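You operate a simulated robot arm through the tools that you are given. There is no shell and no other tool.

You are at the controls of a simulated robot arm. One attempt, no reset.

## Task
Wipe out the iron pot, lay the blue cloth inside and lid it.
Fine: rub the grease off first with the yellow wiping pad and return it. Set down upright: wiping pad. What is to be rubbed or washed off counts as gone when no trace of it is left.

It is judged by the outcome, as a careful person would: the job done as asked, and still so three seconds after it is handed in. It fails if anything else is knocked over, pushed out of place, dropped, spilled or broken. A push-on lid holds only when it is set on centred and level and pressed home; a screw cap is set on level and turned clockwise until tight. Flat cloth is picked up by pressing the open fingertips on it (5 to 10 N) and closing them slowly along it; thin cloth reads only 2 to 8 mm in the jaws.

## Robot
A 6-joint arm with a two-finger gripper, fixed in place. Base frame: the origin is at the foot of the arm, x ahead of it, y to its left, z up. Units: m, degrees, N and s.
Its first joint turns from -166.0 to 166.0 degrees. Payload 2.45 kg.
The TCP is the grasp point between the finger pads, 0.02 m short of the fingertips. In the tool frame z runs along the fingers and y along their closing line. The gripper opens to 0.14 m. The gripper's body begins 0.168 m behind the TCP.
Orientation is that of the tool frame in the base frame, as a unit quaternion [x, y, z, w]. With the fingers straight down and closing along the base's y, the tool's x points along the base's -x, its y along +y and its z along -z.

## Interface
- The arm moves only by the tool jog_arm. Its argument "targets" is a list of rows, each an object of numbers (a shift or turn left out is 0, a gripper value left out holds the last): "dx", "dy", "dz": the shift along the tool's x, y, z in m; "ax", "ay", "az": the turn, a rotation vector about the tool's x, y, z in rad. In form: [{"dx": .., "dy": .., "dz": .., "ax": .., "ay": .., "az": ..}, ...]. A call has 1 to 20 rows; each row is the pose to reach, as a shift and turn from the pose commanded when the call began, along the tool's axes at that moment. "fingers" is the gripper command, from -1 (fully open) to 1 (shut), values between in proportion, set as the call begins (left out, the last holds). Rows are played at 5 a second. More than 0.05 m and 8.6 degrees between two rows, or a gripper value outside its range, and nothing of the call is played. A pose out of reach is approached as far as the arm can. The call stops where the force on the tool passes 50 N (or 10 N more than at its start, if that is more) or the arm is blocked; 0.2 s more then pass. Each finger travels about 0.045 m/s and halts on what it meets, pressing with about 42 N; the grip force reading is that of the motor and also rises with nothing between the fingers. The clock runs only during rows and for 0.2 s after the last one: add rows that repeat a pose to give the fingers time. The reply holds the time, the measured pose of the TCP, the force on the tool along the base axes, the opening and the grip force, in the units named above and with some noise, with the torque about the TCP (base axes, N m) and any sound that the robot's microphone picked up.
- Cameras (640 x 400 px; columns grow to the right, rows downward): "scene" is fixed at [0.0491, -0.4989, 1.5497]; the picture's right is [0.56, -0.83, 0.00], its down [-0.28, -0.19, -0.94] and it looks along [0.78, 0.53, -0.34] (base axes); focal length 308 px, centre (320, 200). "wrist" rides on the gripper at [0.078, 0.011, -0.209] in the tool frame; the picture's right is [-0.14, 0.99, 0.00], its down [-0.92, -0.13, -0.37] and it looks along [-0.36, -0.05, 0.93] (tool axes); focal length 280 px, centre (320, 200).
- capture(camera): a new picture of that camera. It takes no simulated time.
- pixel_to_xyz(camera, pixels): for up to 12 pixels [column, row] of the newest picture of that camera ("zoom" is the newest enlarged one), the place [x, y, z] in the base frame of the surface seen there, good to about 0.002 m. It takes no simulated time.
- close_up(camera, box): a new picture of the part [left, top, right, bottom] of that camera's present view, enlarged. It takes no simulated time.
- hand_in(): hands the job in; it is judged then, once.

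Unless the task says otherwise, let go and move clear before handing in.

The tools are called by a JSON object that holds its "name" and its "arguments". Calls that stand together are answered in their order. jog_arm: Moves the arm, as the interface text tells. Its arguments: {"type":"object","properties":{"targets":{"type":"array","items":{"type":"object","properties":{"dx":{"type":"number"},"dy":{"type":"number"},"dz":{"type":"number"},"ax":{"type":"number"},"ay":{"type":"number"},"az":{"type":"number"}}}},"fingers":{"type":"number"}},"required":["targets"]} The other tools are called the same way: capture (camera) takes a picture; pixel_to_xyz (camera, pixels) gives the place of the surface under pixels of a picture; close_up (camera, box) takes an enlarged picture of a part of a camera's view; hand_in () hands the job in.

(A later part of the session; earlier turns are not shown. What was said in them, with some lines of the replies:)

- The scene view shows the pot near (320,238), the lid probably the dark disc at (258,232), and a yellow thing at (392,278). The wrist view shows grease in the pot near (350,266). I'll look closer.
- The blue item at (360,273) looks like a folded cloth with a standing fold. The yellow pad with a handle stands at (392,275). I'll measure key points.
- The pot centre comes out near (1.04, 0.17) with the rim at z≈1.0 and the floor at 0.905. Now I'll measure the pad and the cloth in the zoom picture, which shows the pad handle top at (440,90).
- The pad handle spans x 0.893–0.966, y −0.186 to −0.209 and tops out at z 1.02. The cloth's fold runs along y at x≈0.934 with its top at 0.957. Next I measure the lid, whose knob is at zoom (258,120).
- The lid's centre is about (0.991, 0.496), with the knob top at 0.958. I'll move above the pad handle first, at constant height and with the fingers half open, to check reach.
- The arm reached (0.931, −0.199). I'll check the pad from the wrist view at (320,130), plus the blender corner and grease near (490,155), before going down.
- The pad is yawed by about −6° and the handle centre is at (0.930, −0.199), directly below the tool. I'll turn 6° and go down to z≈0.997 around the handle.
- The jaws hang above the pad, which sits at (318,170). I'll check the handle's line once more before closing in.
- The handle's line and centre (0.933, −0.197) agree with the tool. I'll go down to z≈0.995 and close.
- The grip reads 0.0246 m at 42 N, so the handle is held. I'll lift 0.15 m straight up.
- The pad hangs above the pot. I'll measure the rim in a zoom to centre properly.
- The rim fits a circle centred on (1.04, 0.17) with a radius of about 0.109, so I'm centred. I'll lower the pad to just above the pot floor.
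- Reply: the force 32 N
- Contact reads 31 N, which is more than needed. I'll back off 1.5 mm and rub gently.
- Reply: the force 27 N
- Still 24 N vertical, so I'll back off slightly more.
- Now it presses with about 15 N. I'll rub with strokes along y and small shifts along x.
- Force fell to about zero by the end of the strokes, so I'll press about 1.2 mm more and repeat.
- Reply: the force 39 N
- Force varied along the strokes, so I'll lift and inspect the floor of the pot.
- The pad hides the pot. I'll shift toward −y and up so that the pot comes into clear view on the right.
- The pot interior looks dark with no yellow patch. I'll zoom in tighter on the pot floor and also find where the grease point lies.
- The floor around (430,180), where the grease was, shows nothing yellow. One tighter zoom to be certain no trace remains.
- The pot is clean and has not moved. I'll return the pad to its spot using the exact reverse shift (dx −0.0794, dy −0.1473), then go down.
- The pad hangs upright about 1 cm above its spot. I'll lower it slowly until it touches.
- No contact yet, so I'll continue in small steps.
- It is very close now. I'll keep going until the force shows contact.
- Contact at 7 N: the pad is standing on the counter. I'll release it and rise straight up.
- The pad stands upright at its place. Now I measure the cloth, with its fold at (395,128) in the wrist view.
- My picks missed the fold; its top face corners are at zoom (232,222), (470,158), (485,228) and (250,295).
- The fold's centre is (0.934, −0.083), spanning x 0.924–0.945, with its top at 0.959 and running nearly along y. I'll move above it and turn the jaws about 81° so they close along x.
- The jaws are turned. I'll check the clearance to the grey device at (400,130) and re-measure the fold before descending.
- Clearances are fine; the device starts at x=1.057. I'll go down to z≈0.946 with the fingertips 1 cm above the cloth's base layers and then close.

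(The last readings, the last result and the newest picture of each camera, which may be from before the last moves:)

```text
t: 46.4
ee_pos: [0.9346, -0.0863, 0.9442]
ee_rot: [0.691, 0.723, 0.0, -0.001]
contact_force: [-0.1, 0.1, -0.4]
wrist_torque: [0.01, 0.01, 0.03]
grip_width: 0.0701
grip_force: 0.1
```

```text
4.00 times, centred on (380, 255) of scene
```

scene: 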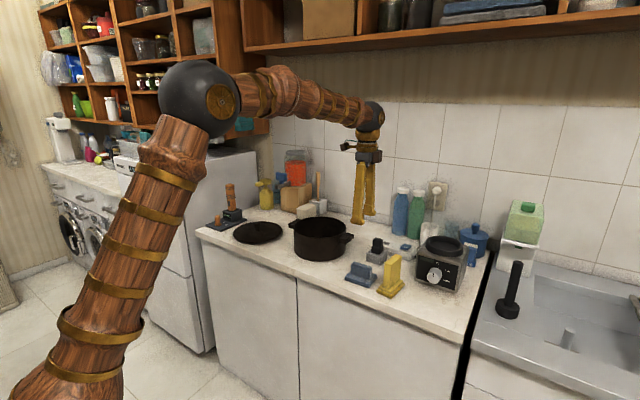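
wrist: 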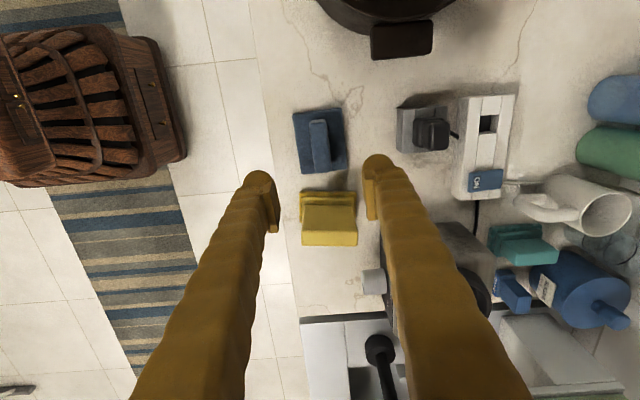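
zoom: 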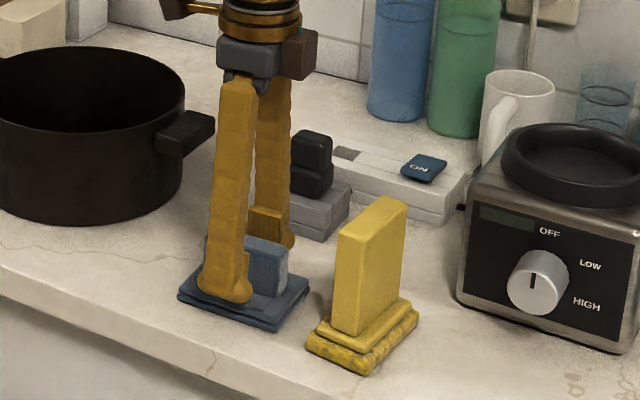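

The fingers straddle the cloth's fold. I'll close them.

{"name": "jog_arm", "arguments": {"targets": [{}, {}, {}, {}, {}, {}], "fingers": 1}}

{"name": "jog_arm", "arguments": {"targets": [{"dz": -0.01}, {"dz": -0.025}, {"dz": -0.05}, {"dz": -0.08}, {"dz": -0.11}, {"dz": -0.14}, {"dz": -0.17}, {"dz": -0.2}, {"dz": -0.2}]}}

{"name": "capture", "arguments": {"camera": "wrist"}}

{"name": "close_up", "arguments": {"camera": "scene", "box": [280, 155, 440, 305]}}

```text
t: 47.8
ee_pos: [0.9357, -0.085, 0.9448]
ee_rot: [0.69, 0.724, 0.0, 0.0]
contact_force: [-1.0, -0.8, 0.3]
wrist_torque: [0.0, 0.0, -0.02]
grip_width: 0.0245
grip_force: 41.9
```

```text
t: 49.8
ee_pos: [0.9326, -0.0875, 1.1479]
ee_rot: [0.69, 0.724, 0.0, 0.0]
contact_force: [-0.8, 0.7, -0.6]
wrist_torque: [0.04, 0.02, 0.0]
grip_width: 0.0244
grip_force: 41.8
```

```text
taken
```

wrist: 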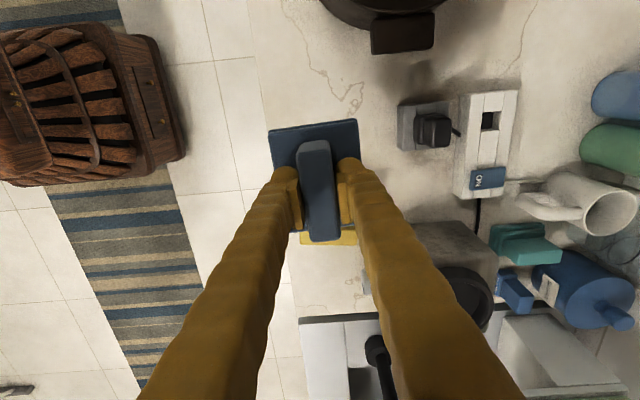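

```text
2.67 times, centred on (360, 230) of scene
```

zoom: 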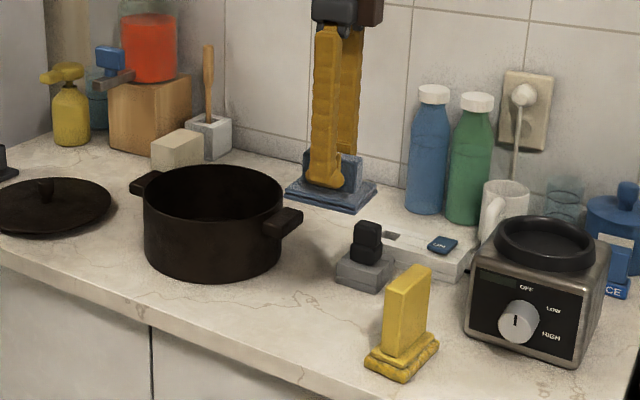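

The cloth is held level at 0.0244 m and has lifted whole. I'll carry it over the pot centre.

{"name": "jog_arm", "arguments": {"targets": [{"dx": 0.0314, "dy": 0.0148}, {"dx": 0.0628, "dy": 0.0295}, {"dx": 0.0942, "dy": 0.0443}, {"dx": 0.1257, "dy": 0.059}, {"dx": 0.1571, "dy": 0.0738}, {"dx": 0.1885, "dy": 0.0885}, {"dx": 0.2199, "dy": 0.1033}, {"dx": 0.2513, "dy": 0.118}, {"dx": 0.2513, "dy": 0.118}]}}

{"name": "capture", "arguments": {"camera": "wrist"}}

{"name": "close_up", "arguments": {"camera": "scene", "box": [240, 155, 400, 275]}}

```text
t: 51.8
ee_pos: [1.0437, 0.1721, 1.1476]
ee_rot: [0.691, 0.723, 0.001, 0.0]
contact_force: [0.7, -0.9, 0.1]
wrist_torque: [0.0, 0.01, 0.0]
grip_width: 0.0247
grip_force: 41.9
```

```text
taken
```

wrist: 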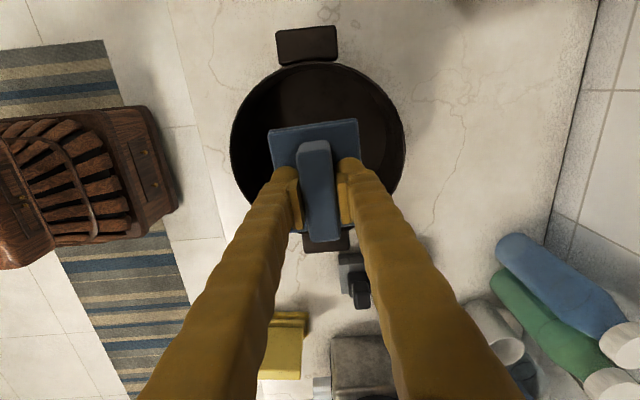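

```text
3.33 times, centred on (320, 215) of scene
```

zoom: 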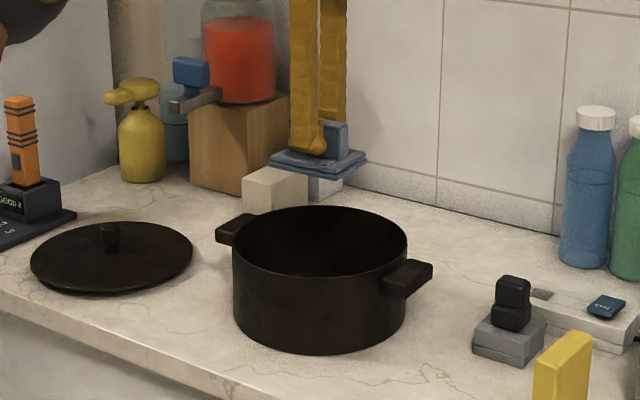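

The cloth is over the pot at (1.043, 0.172). I'll quickly confirm the rim centre, then lower.

{"name": "pixel_to_xyz", "arguments": {"camera": "wrist", "pixels": [[232, 145], [240, 110], [265, 80], [298, 66], [335, 65], [370, 80], [395, 108], [403, 140], [393, 180]]}}

{"name": "jog_arm", "arguments": {"targets": [{"dz": 0.03}, {"dz": 0.06}, {"dz": 0.09}, {"dz": 0.12}, {"dz": 0.15}, {"dz": 0.175}, {"dz": 0.187}, {"dz": 0.187}]}}

```text
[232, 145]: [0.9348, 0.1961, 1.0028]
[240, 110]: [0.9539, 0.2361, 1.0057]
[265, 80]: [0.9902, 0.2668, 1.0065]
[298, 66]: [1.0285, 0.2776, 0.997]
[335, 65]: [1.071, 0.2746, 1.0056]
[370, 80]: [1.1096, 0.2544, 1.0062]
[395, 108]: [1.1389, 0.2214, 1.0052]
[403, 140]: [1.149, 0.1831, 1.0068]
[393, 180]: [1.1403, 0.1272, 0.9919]
```

```text
t: 53.6
ee_pos: [1.04, 0.172, 0.96]
ee_rot: [0.691, 0.723, 0.0, 0.0]
contact_force: [0.1, 0.1, -2.0]
wrist_torque: [0.0, 0.03, -0.03]
grip_width: 0.0248
grip_force: 42.4
```

The rim centre is still (1.04, 0.17). I'll lower the last centimetre to the floor.

{"name": "jog_arm", "arguments": {"targets": [{"dz": 0.003}, {"dz": 0.006}, {"dz": 0.008}, {"dz": 0.0095}, {"dz": 0.0095}]}}

```text
t: 54.8
ee_pos: [1.0402, 0.1717, 0.9502]
ee_rot: [0.691, 0.723, 0.001, 0.0]
contact_force: [-0.3, 0.2, -1.1]
wrist_torque: [0.0, -0.02, 0.0]
grip_width: 0.0248
grip_force: 41.8
```

{"name": "jog_arm", "arguments": {"targets": [{"dz": 0.0006}, {"dz": 0.0012}, {"dz": 0.0018}, {"dz": 0.0018}]}}

```text
t: 55.8
ee_pos: [1.0399, 0.1722, 0.9494]
ee_rot: [0.691, 0.723, 0.001, 0.0]
contact_force: [-5.8, 5.1, 24.2]
wrist_torque: [0.07, 0.06, 0.01]
grip_width: 0.0245
grip_force: 41.5
```

Contact on the pot floor. I'll release and lift straight out.

{"name": "jog_arm", "arguments": {"targets": [{"dz": -0.001}, {"dz": -0.001}, {"dz": -0.001}, {"dz": -0.001}, {"dz": -0.001}, {"dz": -0.001}], "fingers": 0}}

{"name": "jog_arm", "arguments": {"targets": [{"dz": -0.015}, {"dz": -0.035}, {"dz": -0.06}, {"dz": -0.09}, {"dz": -0.12}, {"dz": -0.15}, {"dz": -0.18}, {"dz": -0.21}, {"dz": -0.21}]}}

{"name": "capture", "arguments": {"camera": "wrist"}}

{"name": "close_up", "arguments": {"camera": "scene", "box": [200, 165, 360, 275]}}

```text
t: 57.2
ee_pos: [1.0402, 0.1714, 0.9487]
ee_rot: [0.691, 0.723, 0.001, 0.0]
contact_force: [0.1, -0.6, -0.8]
wrist_torque: [-0.02, 0.01, 0.01]
grip_width: 0.0698
grip_force: 0.0
```

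```text
t: 59.2
ee_pos: [1.0417, 0.1704, 1.158]
ee_rot: [0.691, 0.723, 0.0, 0.0]
contact_force: [0.2, -0.7, 0.1]
wrist_torque: [-0.02, -0.01, 0.02]
grip_width: 0.0701
grip_force: 0.1
```

```text
taken
```

wrist: 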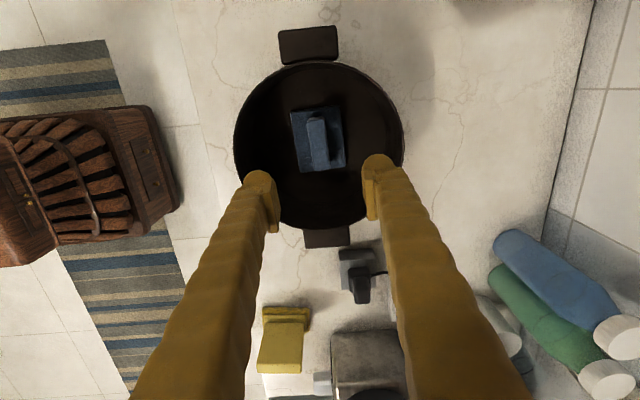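

```text
3.64 times, centred on (280, 220) of scene
```

zoom: 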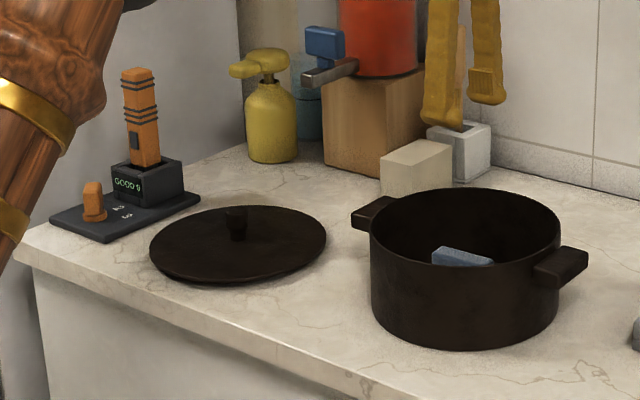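

The cloth lies flat and centred in the pot, fold up, well below the rim. Next I move over the lid knob at about (0.992, 0.497).

{"name": "jog_arm", "arguments": {"targets": [{"dx": 0.0328, "dy": -0.0034, "dz": -0.01}, {"dx": 0.0657, "dy": -0.0069, "dz": -0.02}, {"dx": 0.0985, "dy": -0.0103, "dz": -0.02}, {"dx": 0.1314, "dy": -0.0137, "dz": -0.02}, {"dx": 0.1642, "dy": -0.0171, "dz": -0.02}, {"dx": 0.197, "dy": -0.0206, "dz": -0.02}, {"dx": 0.2299, "dy": -0.024, "dz": -0.02}, {"dx": 0.2627, "dy": -0.0274, "dz": -0.02}, {"dx": 0.2956, "dy": -0.0308, "dz": -0.02}, {"dx": 0.3284, "dy": -0.0343, "dz": -0.02}, {"dx": 0.3284, "dy": -0.0343, "dz": -0.02}]}}

{"name": "capture", "arguments": {"camera": "wrist"}}

{"name": "capture", "arguments": {"camera": "scene"}}

```text
t: 61.6
ee_pos: [0.9931, 0.4976, 1.1793]
ee_rot: [0.691, 0.723, 0.0, 0.0]
contact_force: [-0.1, -0.4, 0.0]
wrist_torque: [0.0, 0.01, -0.05]
grip_width: 0.0701
grip_force: 0.1
```

```text
taken
```

wrist: 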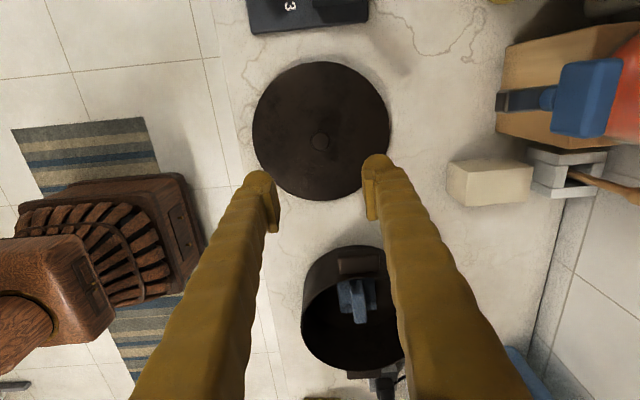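

```text
taken
```

scene: 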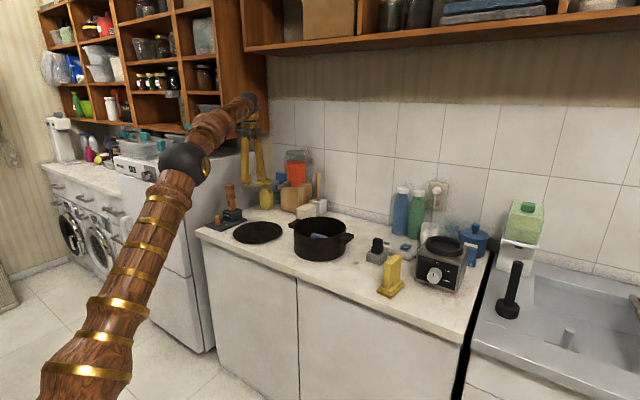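

I reached (0.993, 0.498) and the knob shows at (320,142). I'll measure the lid and knob from here.

{"name": "close_up", "arguments": {"camera": "wrist", "box": [240, 50, 400, 210]}}

{"name": "pixel_to_xyz", "arguments": {"camera": "wrist", "pixels": [[320, 137], [313, 138], [327, 138], [320, 143], [254, 130], [320, 62], [389, 128], [275, 80], [365, 78], [320, 199], [262, 165], [378, 165]]}}

```text
2.50 times, centred on (320, 130) of wrist
```

zoom: 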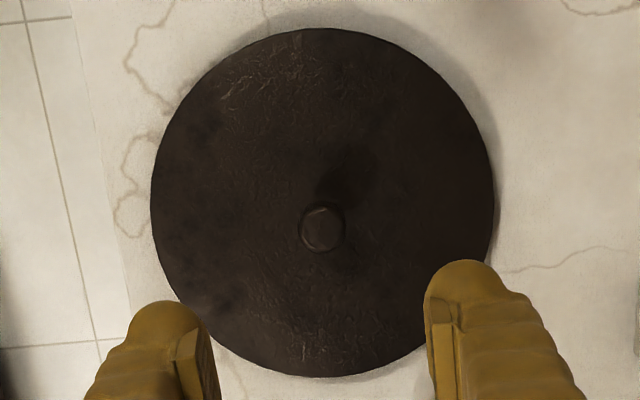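

```text
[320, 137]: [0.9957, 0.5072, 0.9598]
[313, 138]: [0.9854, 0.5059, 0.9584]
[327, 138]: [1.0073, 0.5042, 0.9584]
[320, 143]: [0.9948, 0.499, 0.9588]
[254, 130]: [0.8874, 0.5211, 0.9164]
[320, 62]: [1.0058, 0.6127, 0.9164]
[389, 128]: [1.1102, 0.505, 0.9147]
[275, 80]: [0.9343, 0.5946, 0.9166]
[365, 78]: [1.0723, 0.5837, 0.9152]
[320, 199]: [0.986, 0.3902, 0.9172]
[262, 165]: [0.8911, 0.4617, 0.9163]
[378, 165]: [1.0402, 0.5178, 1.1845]
```

The lid fits a circle centred on (0.997, 0.5015) with the knob at (0.996, 0.502). I'll shift by (+3, +4 mm) and go down around the knob.

{"name": "jog_arm", "arguments": {"targets": [{"dx": 0.0037, "dy": 0.003, "dz": 0.03}, {"dx": 0.0037, "dy": 0.003, "dz": 0.07}, {"dx": 0.0037, "dy": 0.003, "dz": 0.11}, {"dx": 0.0037, "dy": 0.003, "dz": 0.15}, {"dx": 0.0037, "dy": 0.003, "dz": 0.18}, {"dx": 0.0037, "dy": 0.003, "dz": 0.2}, {"dx": 0.0037, "dy": 0.003, "dz": 0.2}, {"dx": 0.0037, "dy": 0.003, "dz": 0.2}]}}

{"name": "capture", "arguments": {"camera": "wrist"}}

{"name": "close_up", "arguments": {"camera": "scene", "box": [200, 175, 320, 255]}}

```text
t: 63.4
ee_pos: [0.9956, 0.5037, 0.9785]
ee_rot: [0.691, 0.723, 0.0, 0.0]
contact_force: [-0.2, 0.9, -0.7]
wrist_torque: [0.0, -0.01, -0.01]
grip_width: 0.0699
grip_force: 0.0
```

```text
taken
```

wrist: 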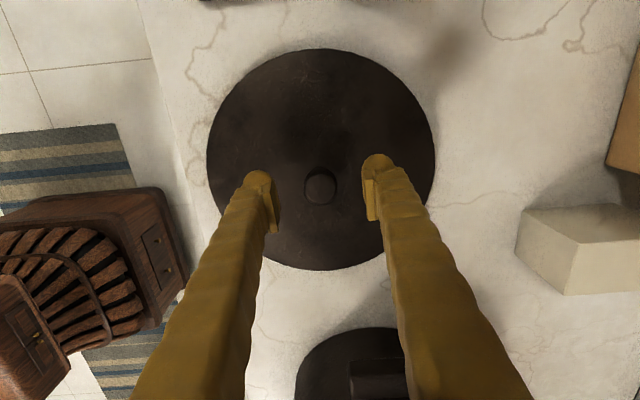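

```text
5.00 times, centred on (260, 215) of scene
```

zoom: 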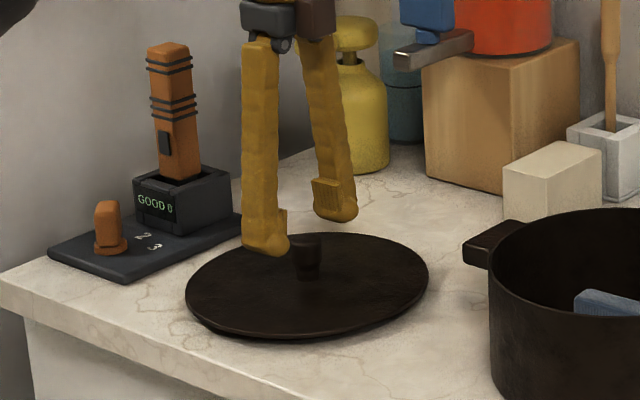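

The knob sits between the pads at (320,183). I'll re-measure the knob from this close view.

{"name": "pixel_to_xyz", "arguments": {"camera": "wrist", "pixels": [[320, 180], [310, 182], [331, 182], [320, 190], [320, 173], [208, 155], [434, 155], [320, 50], [320, 268], [245, 85], [400, 85]]}}

{"name": "close_up", "arguments": {"camera": "wrist", "box": [260, 140, 380, 220]}}

```text
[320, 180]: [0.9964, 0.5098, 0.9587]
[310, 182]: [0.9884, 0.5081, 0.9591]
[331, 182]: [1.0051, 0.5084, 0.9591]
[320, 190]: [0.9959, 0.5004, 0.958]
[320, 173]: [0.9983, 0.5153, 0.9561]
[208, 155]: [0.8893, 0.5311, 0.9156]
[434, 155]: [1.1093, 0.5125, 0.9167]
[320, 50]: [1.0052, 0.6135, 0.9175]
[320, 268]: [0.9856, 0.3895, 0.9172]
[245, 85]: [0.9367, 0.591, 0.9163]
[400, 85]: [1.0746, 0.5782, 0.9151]
```

```text
5.00 times, centred on (320, 180) of wrist
```

zoom: 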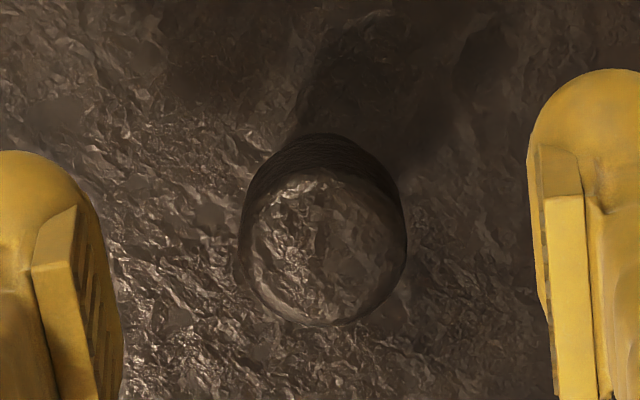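

The knob's top centre is (0.9965, 0.501), within 2 mm of the tool. I'll go down 34 mm and close.

{"name": "jog_arm", "arguments": {"targets": [{"dx": -0.001, "dy": 0.0005, "dz": 0.015}, {"dx": -0.001, "dy": 0.0005, "dz": 0.028}, {"dx": -0.001, "dy": 0.0005, "dz": 0.034}, {"dx": -0.001, "dy": 0.0005, "dz": 0.034}]}}

{"name": "jog_arm", "arguments": {"targets": [{}, {}, {}, {}, {}, {}, {}], "fingers": 1}}

{"name": "close_up", "arguments": {"camera": "scene", "box": [200, 175, 320, 255]}}

```text
t: 64.4
ee_pos: [0.9942, 0.5014, 0.946]
ee_rot: [0.691, 0.723, 0.0, 0.0]
contact_force: [0.2, -0.1, -0.2]
wrist_torque: [-0.02, 0.05, 0.01]
grip_width: 0.0699
grip_force: 0.0
```

```text
t: 66.0
ee_pos: [0.995, 0.5027, 0.9447]
ee_rot: [0.691, 0.723, -0.001, 0.0]
contact_force: [-1.1, -0.3, 0.2]
wrist_torque: [-0.01, 0.01, 0.02]
grip_width: 0.0266
grip_force: 42.3
```

```text
5.00 times, centred on (260, 215) of scene
```

zoom: 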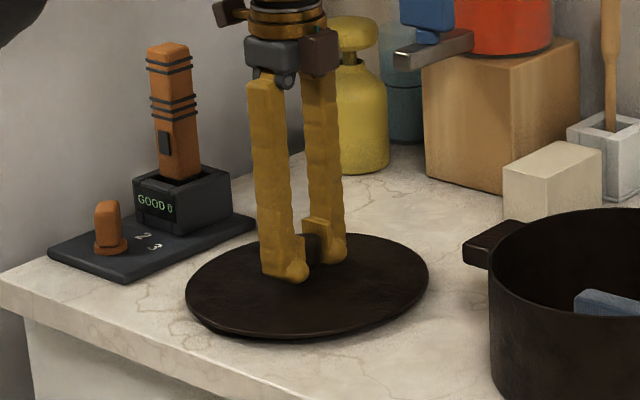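

The knob is gripped at 0.0266 m and 42 N. I'll lift slowly to about 0.2 m.

{"name": "jog_arm", "arguments": {"targets": [{"dz": -0.005}, {"dz": -0.015}, {"dz": -0.03}, {"dz": -0.05}, {"dz": -0.075}, {"dz": -0.1}, {"dz": -0.13}, {"dz": -0.16}, {"dz": -0.18}, {"dz": -0.18}]}}

{"name": "capture", "arguments": {"camera": "wrist"}}

{"name": "close_up", "arguments": {"camera": "scene", "box": [200, 135, 360, 255]}}

```text
t: 68.2
ee_pos: [0.9949, 0.5021, 1.1248]
ee_rot: [0.691, 0.722, 0.0, 0.0]
contact_force: [0.0, -0.2, -4.5]
wrist_torque: [0.01, 0.03, 0.01]
grip_width: 0.0262
grip_force: 41.8
```

```text
taken
```

wrist: 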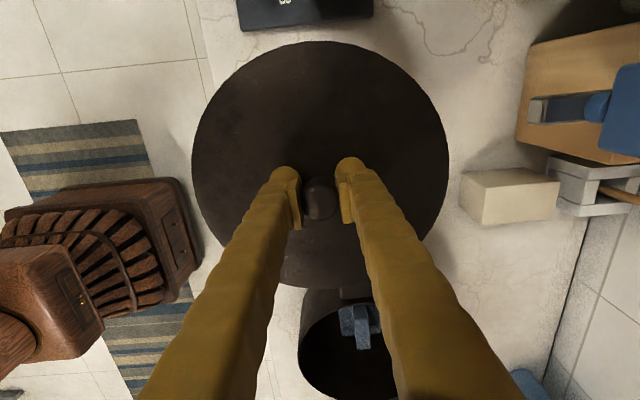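

```text
3.33 times, centred on (280, 195) of scene
```

zoom: 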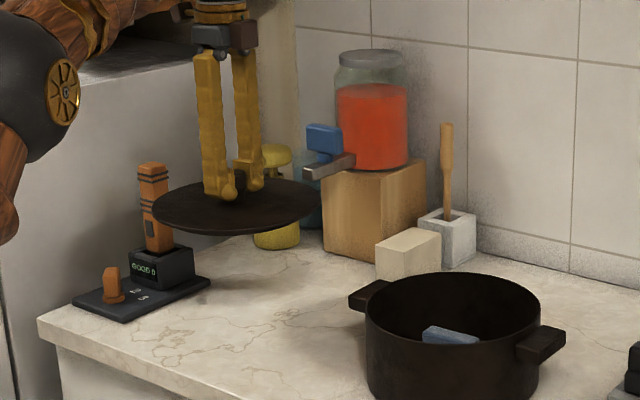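

The lid hangs from the jaws. I'll measure its tilt and centre from its edge in the wrist view.

{"name": "pixel_to_xyz", "arguments": {"camera": "wrist", "pixels": [[195, 160], [205, 110], [240, 65], [285, 46], [335, 44], [385, 62], [425, 105], [443, 150], [440, 195], [198, 205], [300, 283], [225, 255]]}}

```text
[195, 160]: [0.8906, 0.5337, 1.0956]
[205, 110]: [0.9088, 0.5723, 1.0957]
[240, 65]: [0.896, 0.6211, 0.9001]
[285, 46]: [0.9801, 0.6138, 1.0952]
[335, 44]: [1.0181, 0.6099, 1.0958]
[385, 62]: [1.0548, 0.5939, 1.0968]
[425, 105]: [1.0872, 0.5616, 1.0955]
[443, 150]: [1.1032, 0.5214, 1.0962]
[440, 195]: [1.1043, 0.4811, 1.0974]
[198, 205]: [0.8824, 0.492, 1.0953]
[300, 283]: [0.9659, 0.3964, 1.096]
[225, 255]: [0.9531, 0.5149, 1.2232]
```

The lid hangs level (z 1.0955–1.097) and its centre, about (0.9945, 0.502), matches the TCP. I'll carry it over to the pot centre at (1.0407, 0.1705), keeping the height.

{"name": "jog_arm", "arguments": {"targets": [{"dx": -0.015, "dy": 0.0014}, {"dx": -0.045, "dy": 0.0042}, {"dx": -0.08, "dy": 0.0074}, {"dx": -0.115, "dy": 0.0106}, {"dx": -0.15, "dy": 0.0139}, {"dx": -0.185, "dy": 0.0171}, {"dx": -0.22, "dy": 0.0203}, {"dx": -0.255, "dy": 0.0236}, {"dx": -0.285, "dy": 0.0263}, {"dx": -0.31, "dy": 0.0287}, {"dx": -0.325, "dy": 0.03}, {"dx": -0.3332, "dy": 0.0308}, {"dx": -0.3332, "dy": 0.0308}, {"dx": -0.3332, "dy": 0.0308}]}}

{"name": "capture", "arguments": {"camera": "wrist"}}

{"name": "close_up", "arguments": {"camera": "scene", "box": [250, 155, 390, 275]}}

```text
t: 71.2
ee_pos: [1.0418, 0.17, 1.1246]
ee_rot: [0.691, 0.723, 0.0, -0.001]
contact_force: [-0.8, 0.7, -4.1]
wrist_torque: [0.0, 0.02, -0.02]
grip_width: 0.0265
grip_force: 42.2
```

```text
taken
```

wrist: 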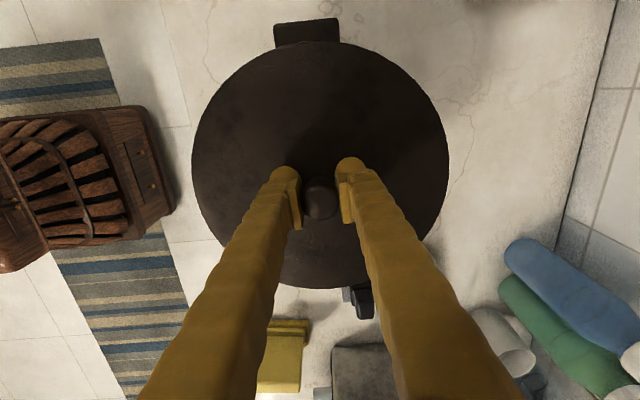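

```text
3.33 times, centred on (320, 215) of scene
```

zoom: 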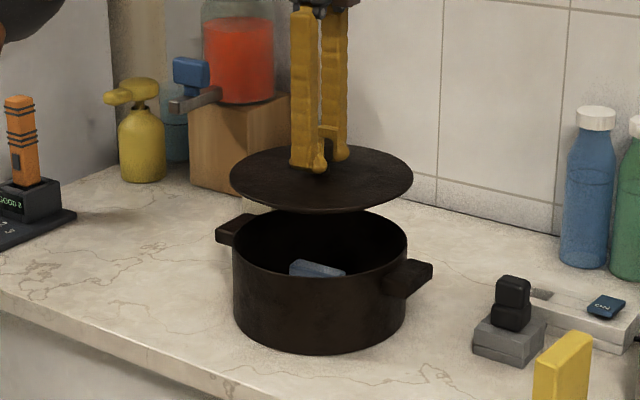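

The lid is above the pot. I'll measure the lid's edge here, and the pot's rim from the scene camera in the same frame.

{"name": "pixel_to_xyz", "arguments": {"camera": "wrist", "pixels": [[195, 160], [205, 110], [285, 46], [335, 44], [385, 62], [425, 105], [443, 150], [440, 195], [198, 205], [300, 283]]}}

{"name": "close_up", "arguments": {"camera": "scene", "box": [290, 210, 350, 250]}}

```text
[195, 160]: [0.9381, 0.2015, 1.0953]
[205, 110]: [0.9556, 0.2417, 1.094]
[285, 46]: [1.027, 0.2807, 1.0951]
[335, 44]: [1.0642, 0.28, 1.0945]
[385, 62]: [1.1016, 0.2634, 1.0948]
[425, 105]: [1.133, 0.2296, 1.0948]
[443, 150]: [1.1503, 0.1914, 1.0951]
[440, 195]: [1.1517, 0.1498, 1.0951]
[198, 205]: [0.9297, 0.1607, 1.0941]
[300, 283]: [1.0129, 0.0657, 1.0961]
```

```text
10.00 times, centred on (320, 230) of scene
```

zoom: 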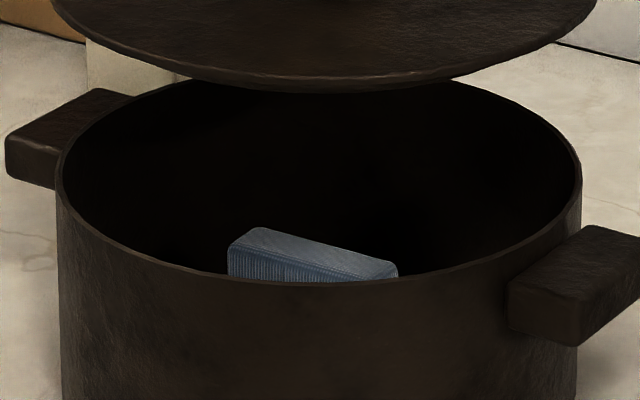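

The lid's centre comes to (1.0414, 0.1708). I'll re-check the pot rim in this zoom along its front arc.

{"name": "pixel_to_xyz", "arguments": {"camera": "zoom", "pixels": [[62, 185], [80, 212], [120, 240], [180, 263], [250, 277], [330, 282], [400, 277], [470, 262], [525, 240], [560, 212], [577, 190], [577, 160]]}}

```text
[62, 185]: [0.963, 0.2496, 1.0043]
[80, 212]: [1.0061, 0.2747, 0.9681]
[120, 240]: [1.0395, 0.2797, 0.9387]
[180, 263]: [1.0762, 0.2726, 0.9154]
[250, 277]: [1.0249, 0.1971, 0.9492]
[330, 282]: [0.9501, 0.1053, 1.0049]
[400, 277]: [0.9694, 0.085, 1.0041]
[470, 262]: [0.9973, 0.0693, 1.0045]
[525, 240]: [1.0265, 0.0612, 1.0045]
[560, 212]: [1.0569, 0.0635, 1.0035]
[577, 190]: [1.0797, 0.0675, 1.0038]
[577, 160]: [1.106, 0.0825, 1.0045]
```

The rim centre checks out at about (1.0403, 0.1702), under 1 mm from the lid. I'll lower to just above the rim with a small correction.

{"name": "jog_arm", "arguments": {"targets": [{"dx": -0.0004, "dy": -0.0008, "dz": 0.015}, {"dx": -0.0004, "dy": -0.0008, "dz": 0.035}, {"dx": -0.0004, "dy": -0.0008, "dz": 0.05}, {"dx": -0.0004, "dy": -0.0008, "dz": 0.06}, {"dx": -0.0004, "dy": -0.0008, "dz": 0.066}, {"dx": -0.0004, "dy": -0.0008, "dz": 0.066}]}}

{"name": "close_up", "arguments": {"camera": "scene", "box": [280, 190, 360, 270]}}

```text
t: 72.6
ee_pos: [1.0396, 0.1704, 1.0594]
ee_rot: [0.691, 0.723, 0.0, 0.0]
contact_force: [0.4, -0.1, -4.5]
wrist_torque: [0.02, -0.02, 0.01]
grip_width: 0.0265
grip_force: 41.8
```

```text
5.00 times, centred on (320, 230) of scene
```

zoom: 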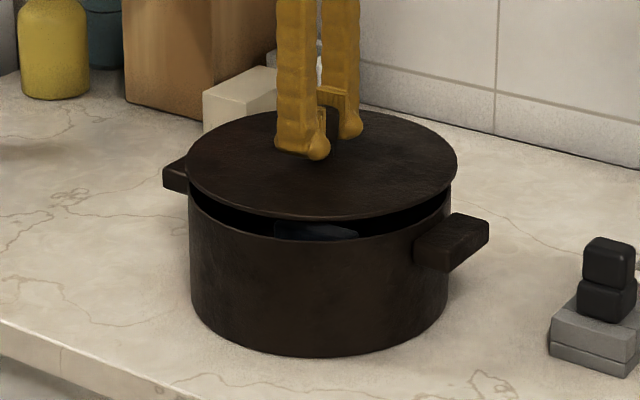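

The lid hovers concentric above the rim. I'll lower it in small steps and watch the force.

{"name": "jog_arm", "arguments": {"targets": [{"dz": 0.002}, {"dz": 0.004}, {"dz": 0.006}, {"dz": 0.008}, {"dz": 0.01}, {"dz": 0.012}, {"dz": 0.012}]}}

{"name": "close_up", "arguments": {"camera": "scene", "box": [280, 190, 360, 270]}}

```text
t: 74.2
ee_pos: [1.0416, 0.1706, 1.0454]
ee_rot: [0.692, 0.722, 0.0, 0.0]
contact_force: [0.0, -0.2, -4.5]
wrist_torque: [0.03, -0.01, 0.01]
grip_width: 0.0266
grip_force: 41.8
```

```text
5.00 times, centred on (320, 230) of scene
```

zoom: 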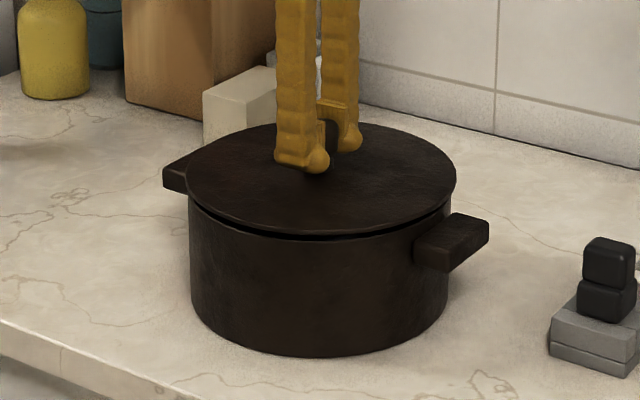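

The flange should now be inside the rim, with no side force and a small gap still visible. I'll keep lowering.

{"name": "jog_arm", "arguments": {"targets": [{"dz": 0.0015}, {"dz": 0.003}, {"dz": 0.0045}, {"dz": 0.006}, {"dz": 0.006}]}}

{"name": "close_up", "arguments": {"camera": "scene", "box": [280, 190, 360, 270]}}

```text
t: 75.4
ee_pos: [1.0391, 0.1708, 1.0416]
ee_rot: [0.691, 0.723, 0.0, -0.001]
contact_force: [-3.8, 10.5, -0.8]
wrist_torque: [0.06, 0.04, 0.0]
grip_width: 0.0264
grip_force: 42.5
```

```text
5.00 times, centred on (320, 230) of scene
```

zoom: 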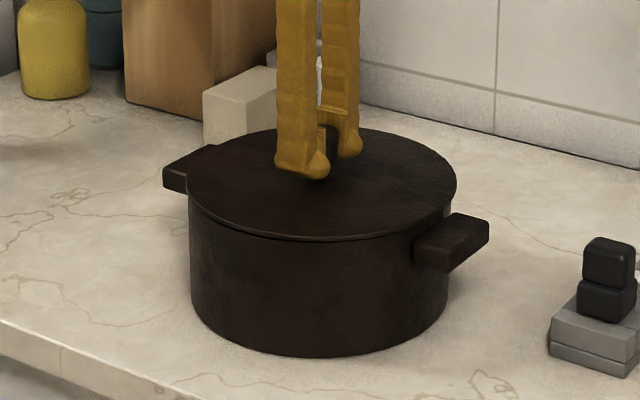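

The lid appears seated with no gap and contact began. I'll press slightly to make sure it is home.

{"name": "jog_arm", "arguments": {"targets": [{"dz": 0.0007}, {"dz": 0.0014}, {"dz": 0.002}, {"dz": 0.002}]}}

```text
t: 76.4
ee_pos: [1.0415, 0.1701, 1.0386]
ee_rot: [0.69, 0.723, 0.0, 0.0]
contact_force: [0.2, -0.9, -4.2]
wrist_torque: [0.02, 0.01, 0.01]
grip_width: 0.0266
grip_force: 41.8
```

The vertical load is back to the lid's own weight, so it slid further down. I'll continue until it bottoms out.

{"name": "jog_arm", "arguments": {"targets": [{"dz": 0.0007}, {"dz": 0.0014}, {"dz": 0.002}, {"dz": 0.002}]}}

{"name": "close_up", "arguments": {"camera": "scene", "box": [290, 205, 350, 255]}}

```text
t: 77.4
ee_pos: [1.0408, 0.1699, 1.0379]
ee_rot: [0.691, 0.723, 0.001, 0.0]
contact_force: [0.0, 6.1, 8.2]
wrist_torque: [0.0, 0.0, 0.08]
grip_width: 0.0264
grip_force: 42.4
```

```text
8.00 times, centred on (320, 230) of scene
```

zoom: 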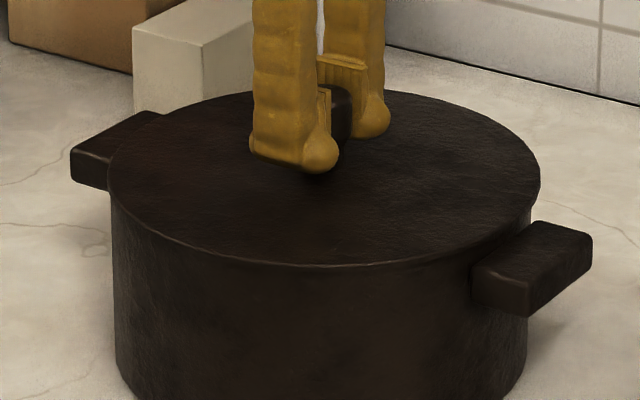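

Contact is now 8 N up. I'll press a little harder to seat it fully.

{"name": "jog_arm", "arguments": {"targets": [{"dz": 0.0007}, {"dz": 0.0014}, {"dz": 0.0014}]}}

{"name": "pixel_to_xyz", "arguments": {"camera": "zoom", "pixels": [[125, 195], [220, 250], [330, 262], [450, 240], [530, 190], [440, 110], [200, 120], [330, 230], [180, 180]]}}

```text
t: 78.2
ee_pos: [1.0407, 0.1693, 1.0377]
ee_rot: [0.691, 0.723, 0.002, 0.001]
contact_force: [12.6, 6.7, 31.7]
wrist_torque: [0.01, -0.18, 0.11]
grip_width: 0.0267
grip_force: 41.9
```

```text
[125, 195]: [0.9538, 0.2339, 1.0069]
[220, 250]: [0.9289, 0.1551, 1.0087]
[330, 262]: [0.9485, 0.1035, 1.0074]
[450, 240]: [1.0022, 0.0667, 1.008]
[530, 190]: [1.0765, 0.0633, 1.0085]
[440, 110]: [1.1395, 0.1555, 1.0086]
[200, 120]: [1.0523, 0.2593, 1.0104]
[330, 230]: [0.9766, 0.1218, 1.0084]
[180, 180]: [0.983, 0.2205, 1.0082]
```

The lid's top reads a level 1.007–1.010 and 32 N gave no further travel, so it is home. I'll ease the load and open the fingers.

{"name": "jog_arm", "arguments": {"targets": [{"dz": -0.001}, {"dz": -0.0014}, {"dz": -0.0014}]}}

{"name": "jog_arm", "arguments": {"targets": [{}, {}, {}, {}, {}, {}], "fingers": 0}}

{"name": "jog_arm", "arguments": {"targets": [{"dz": -0.015}, {"dz": -0.03}, {"dz": -0.06}, {"dz": -0.09}, {"dz": -0.12}, {"dz": -0.16}, {"dz": -0.2}, {"dz": -0.2}]}}

{"name": "capture", "arguments": {"camera": "wrist"}}

{"name": "close_up", "arguments": {"camera": "scene", "box": [280, 190, 360, 270]}}

```text
t: 79.0
ee_pos: [1.0404, 0.1697, 1.0374]
ee_rot: [0.691, 0.723, -0.001, -0.001]
contact_force: [3.6, -9.7, 20.4]
wrist_torque: [0.53, 0.07, -0.01]
grip_width: 0.0266
grip_force: 41.9
```

```text
t: 80.4
ee_pos: [1.0397, 0.1705, 1.0371]
ee_rot: [0.692, 0.722, 0.0, 0.0]
contact_force: [-0.5, 0.0, 0.2]
wrist_torque: [-0.02, -0.04, 0.0]
grip_width: 0.0701
grip_force: 0.0
```

```text
t: 82.2
ee_pos: [1.0435, 0.1685, 1.2336]
ee_rot: [0.691, 0.723, 0.0, -0.001]
contact_force: [0.6, -0.1, 0.3]
wrist_torque: [0.02, 0.01, 0.02]
grip_width: 0.0699
grip_force: 0.1
```

```text
taken
```

wrist: 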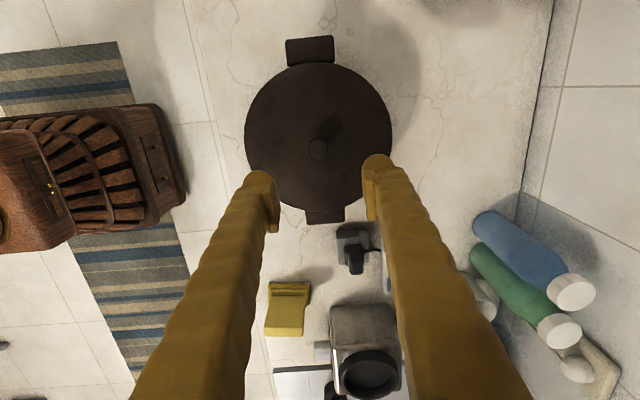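

```text
5.00 times, centred on (320, 230) of scene
```

zoom: 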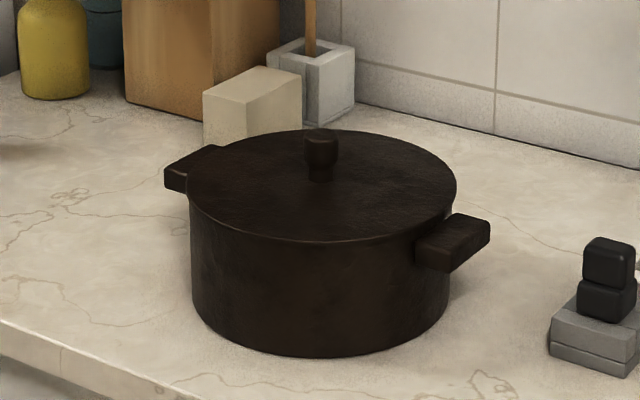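

The lid sits centred on the pot with both handles visible. I'll verify that it is level and check the pad and surroundings one last time.

{"name": "pixel_to_xyz", "arguments": {"camera": "wrist", "pixels": [[250, 135], [320, 68], [387, 130], [275, 90], [365, 85], [320, 205], [262, 170], [318, 148], [287, 300], [287, 320]]}}

{"name": "capture", "arguments": {"camera": "scene"}}

{"name": "close_up", "arguments": {"camera": "scene", "box": [330, 205, 490, 305]}}

```text
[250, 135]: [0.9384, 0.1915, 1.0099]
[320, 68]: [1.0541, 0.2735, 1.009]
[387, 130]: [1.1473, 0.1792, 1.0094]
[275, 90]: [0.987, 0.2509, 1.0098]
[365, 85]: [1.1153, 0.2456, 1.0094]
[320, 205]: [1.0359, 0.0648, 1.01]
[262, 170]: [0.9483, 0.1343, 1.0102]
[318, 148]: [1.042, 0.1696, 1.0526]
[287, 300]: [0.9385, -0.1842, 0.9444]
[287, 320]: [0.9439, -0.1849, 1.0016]
```

```text
taken
```

scene: 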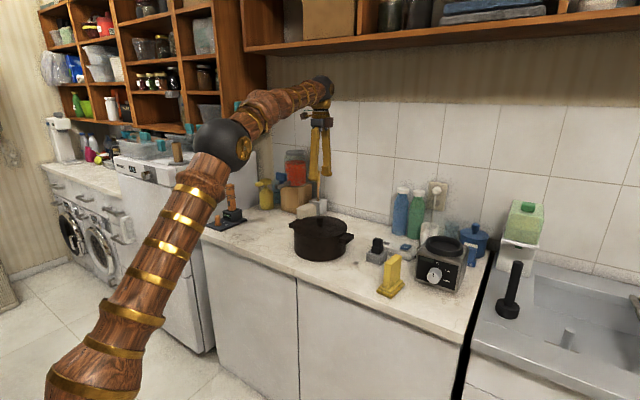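

```text
4.00 times, centred on (410, 255) of scene
```

zoom: 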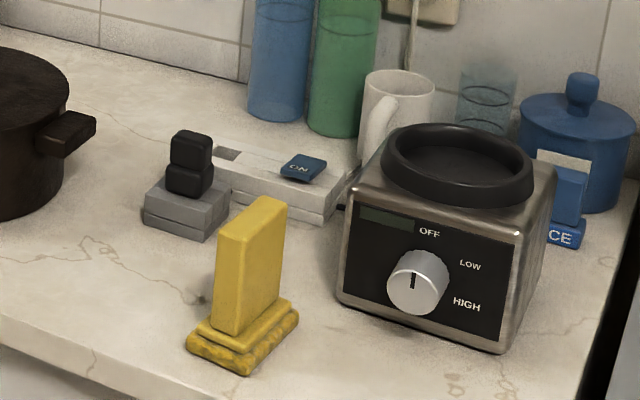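

The lid is level (1.009–1.010 all round) and everything else is in place. There is a small dark spot at zoom (200,300) by the pad, so I'll look closer.

{"name": "close_up", "arguments": {"camera": "scene", "box": [350, 260, 410, 300]}}

{"name": "close_up", "arguments": {"camera": "wrist", "box": [240, 230, 340, 350]}}

```text
10.00 times, centred on (380, 280) of scene
```

zoom: 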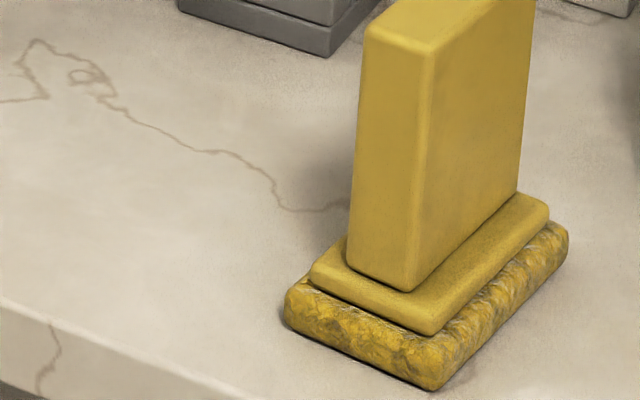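

```text
3.33 times, centred on (290, 290) of wrist
```

zoom: 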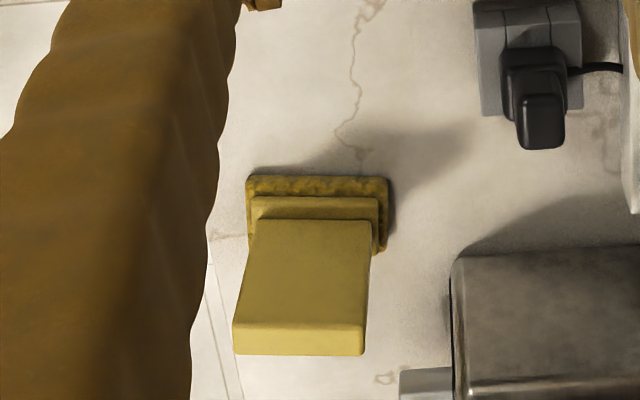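

The spot is only a marble vein and a shadow. The pad stands flat and upright, the lid is level on the pot, and the arm is clear, so I'm handing in.

{"name": "hand_in", "arguments": {}}

```text
The job is handed in.
```

The job is done and handed in: the iron pot is wiped out, the blue cloth is inside and the lid is on.

- **Grease:** I rubbed it off with the yellow wiping pad. Close-up views of the pot floor afterwards showed no trace.
- **Wiping pad:** It is back where it stood, within a few millimetres, and upright.
- **Cloth:** It lies flat and centred on the pot floor, fold up. It sits below the rim.
- **Lid:** It is centred to about 1 mm and level all round, at a height of 1.009–1.010 m. A press of about 32 N gave no further travel, so it is fully home.

In the final pictures nothing else had moved, and the gripper is open above the pot, clear of everything.
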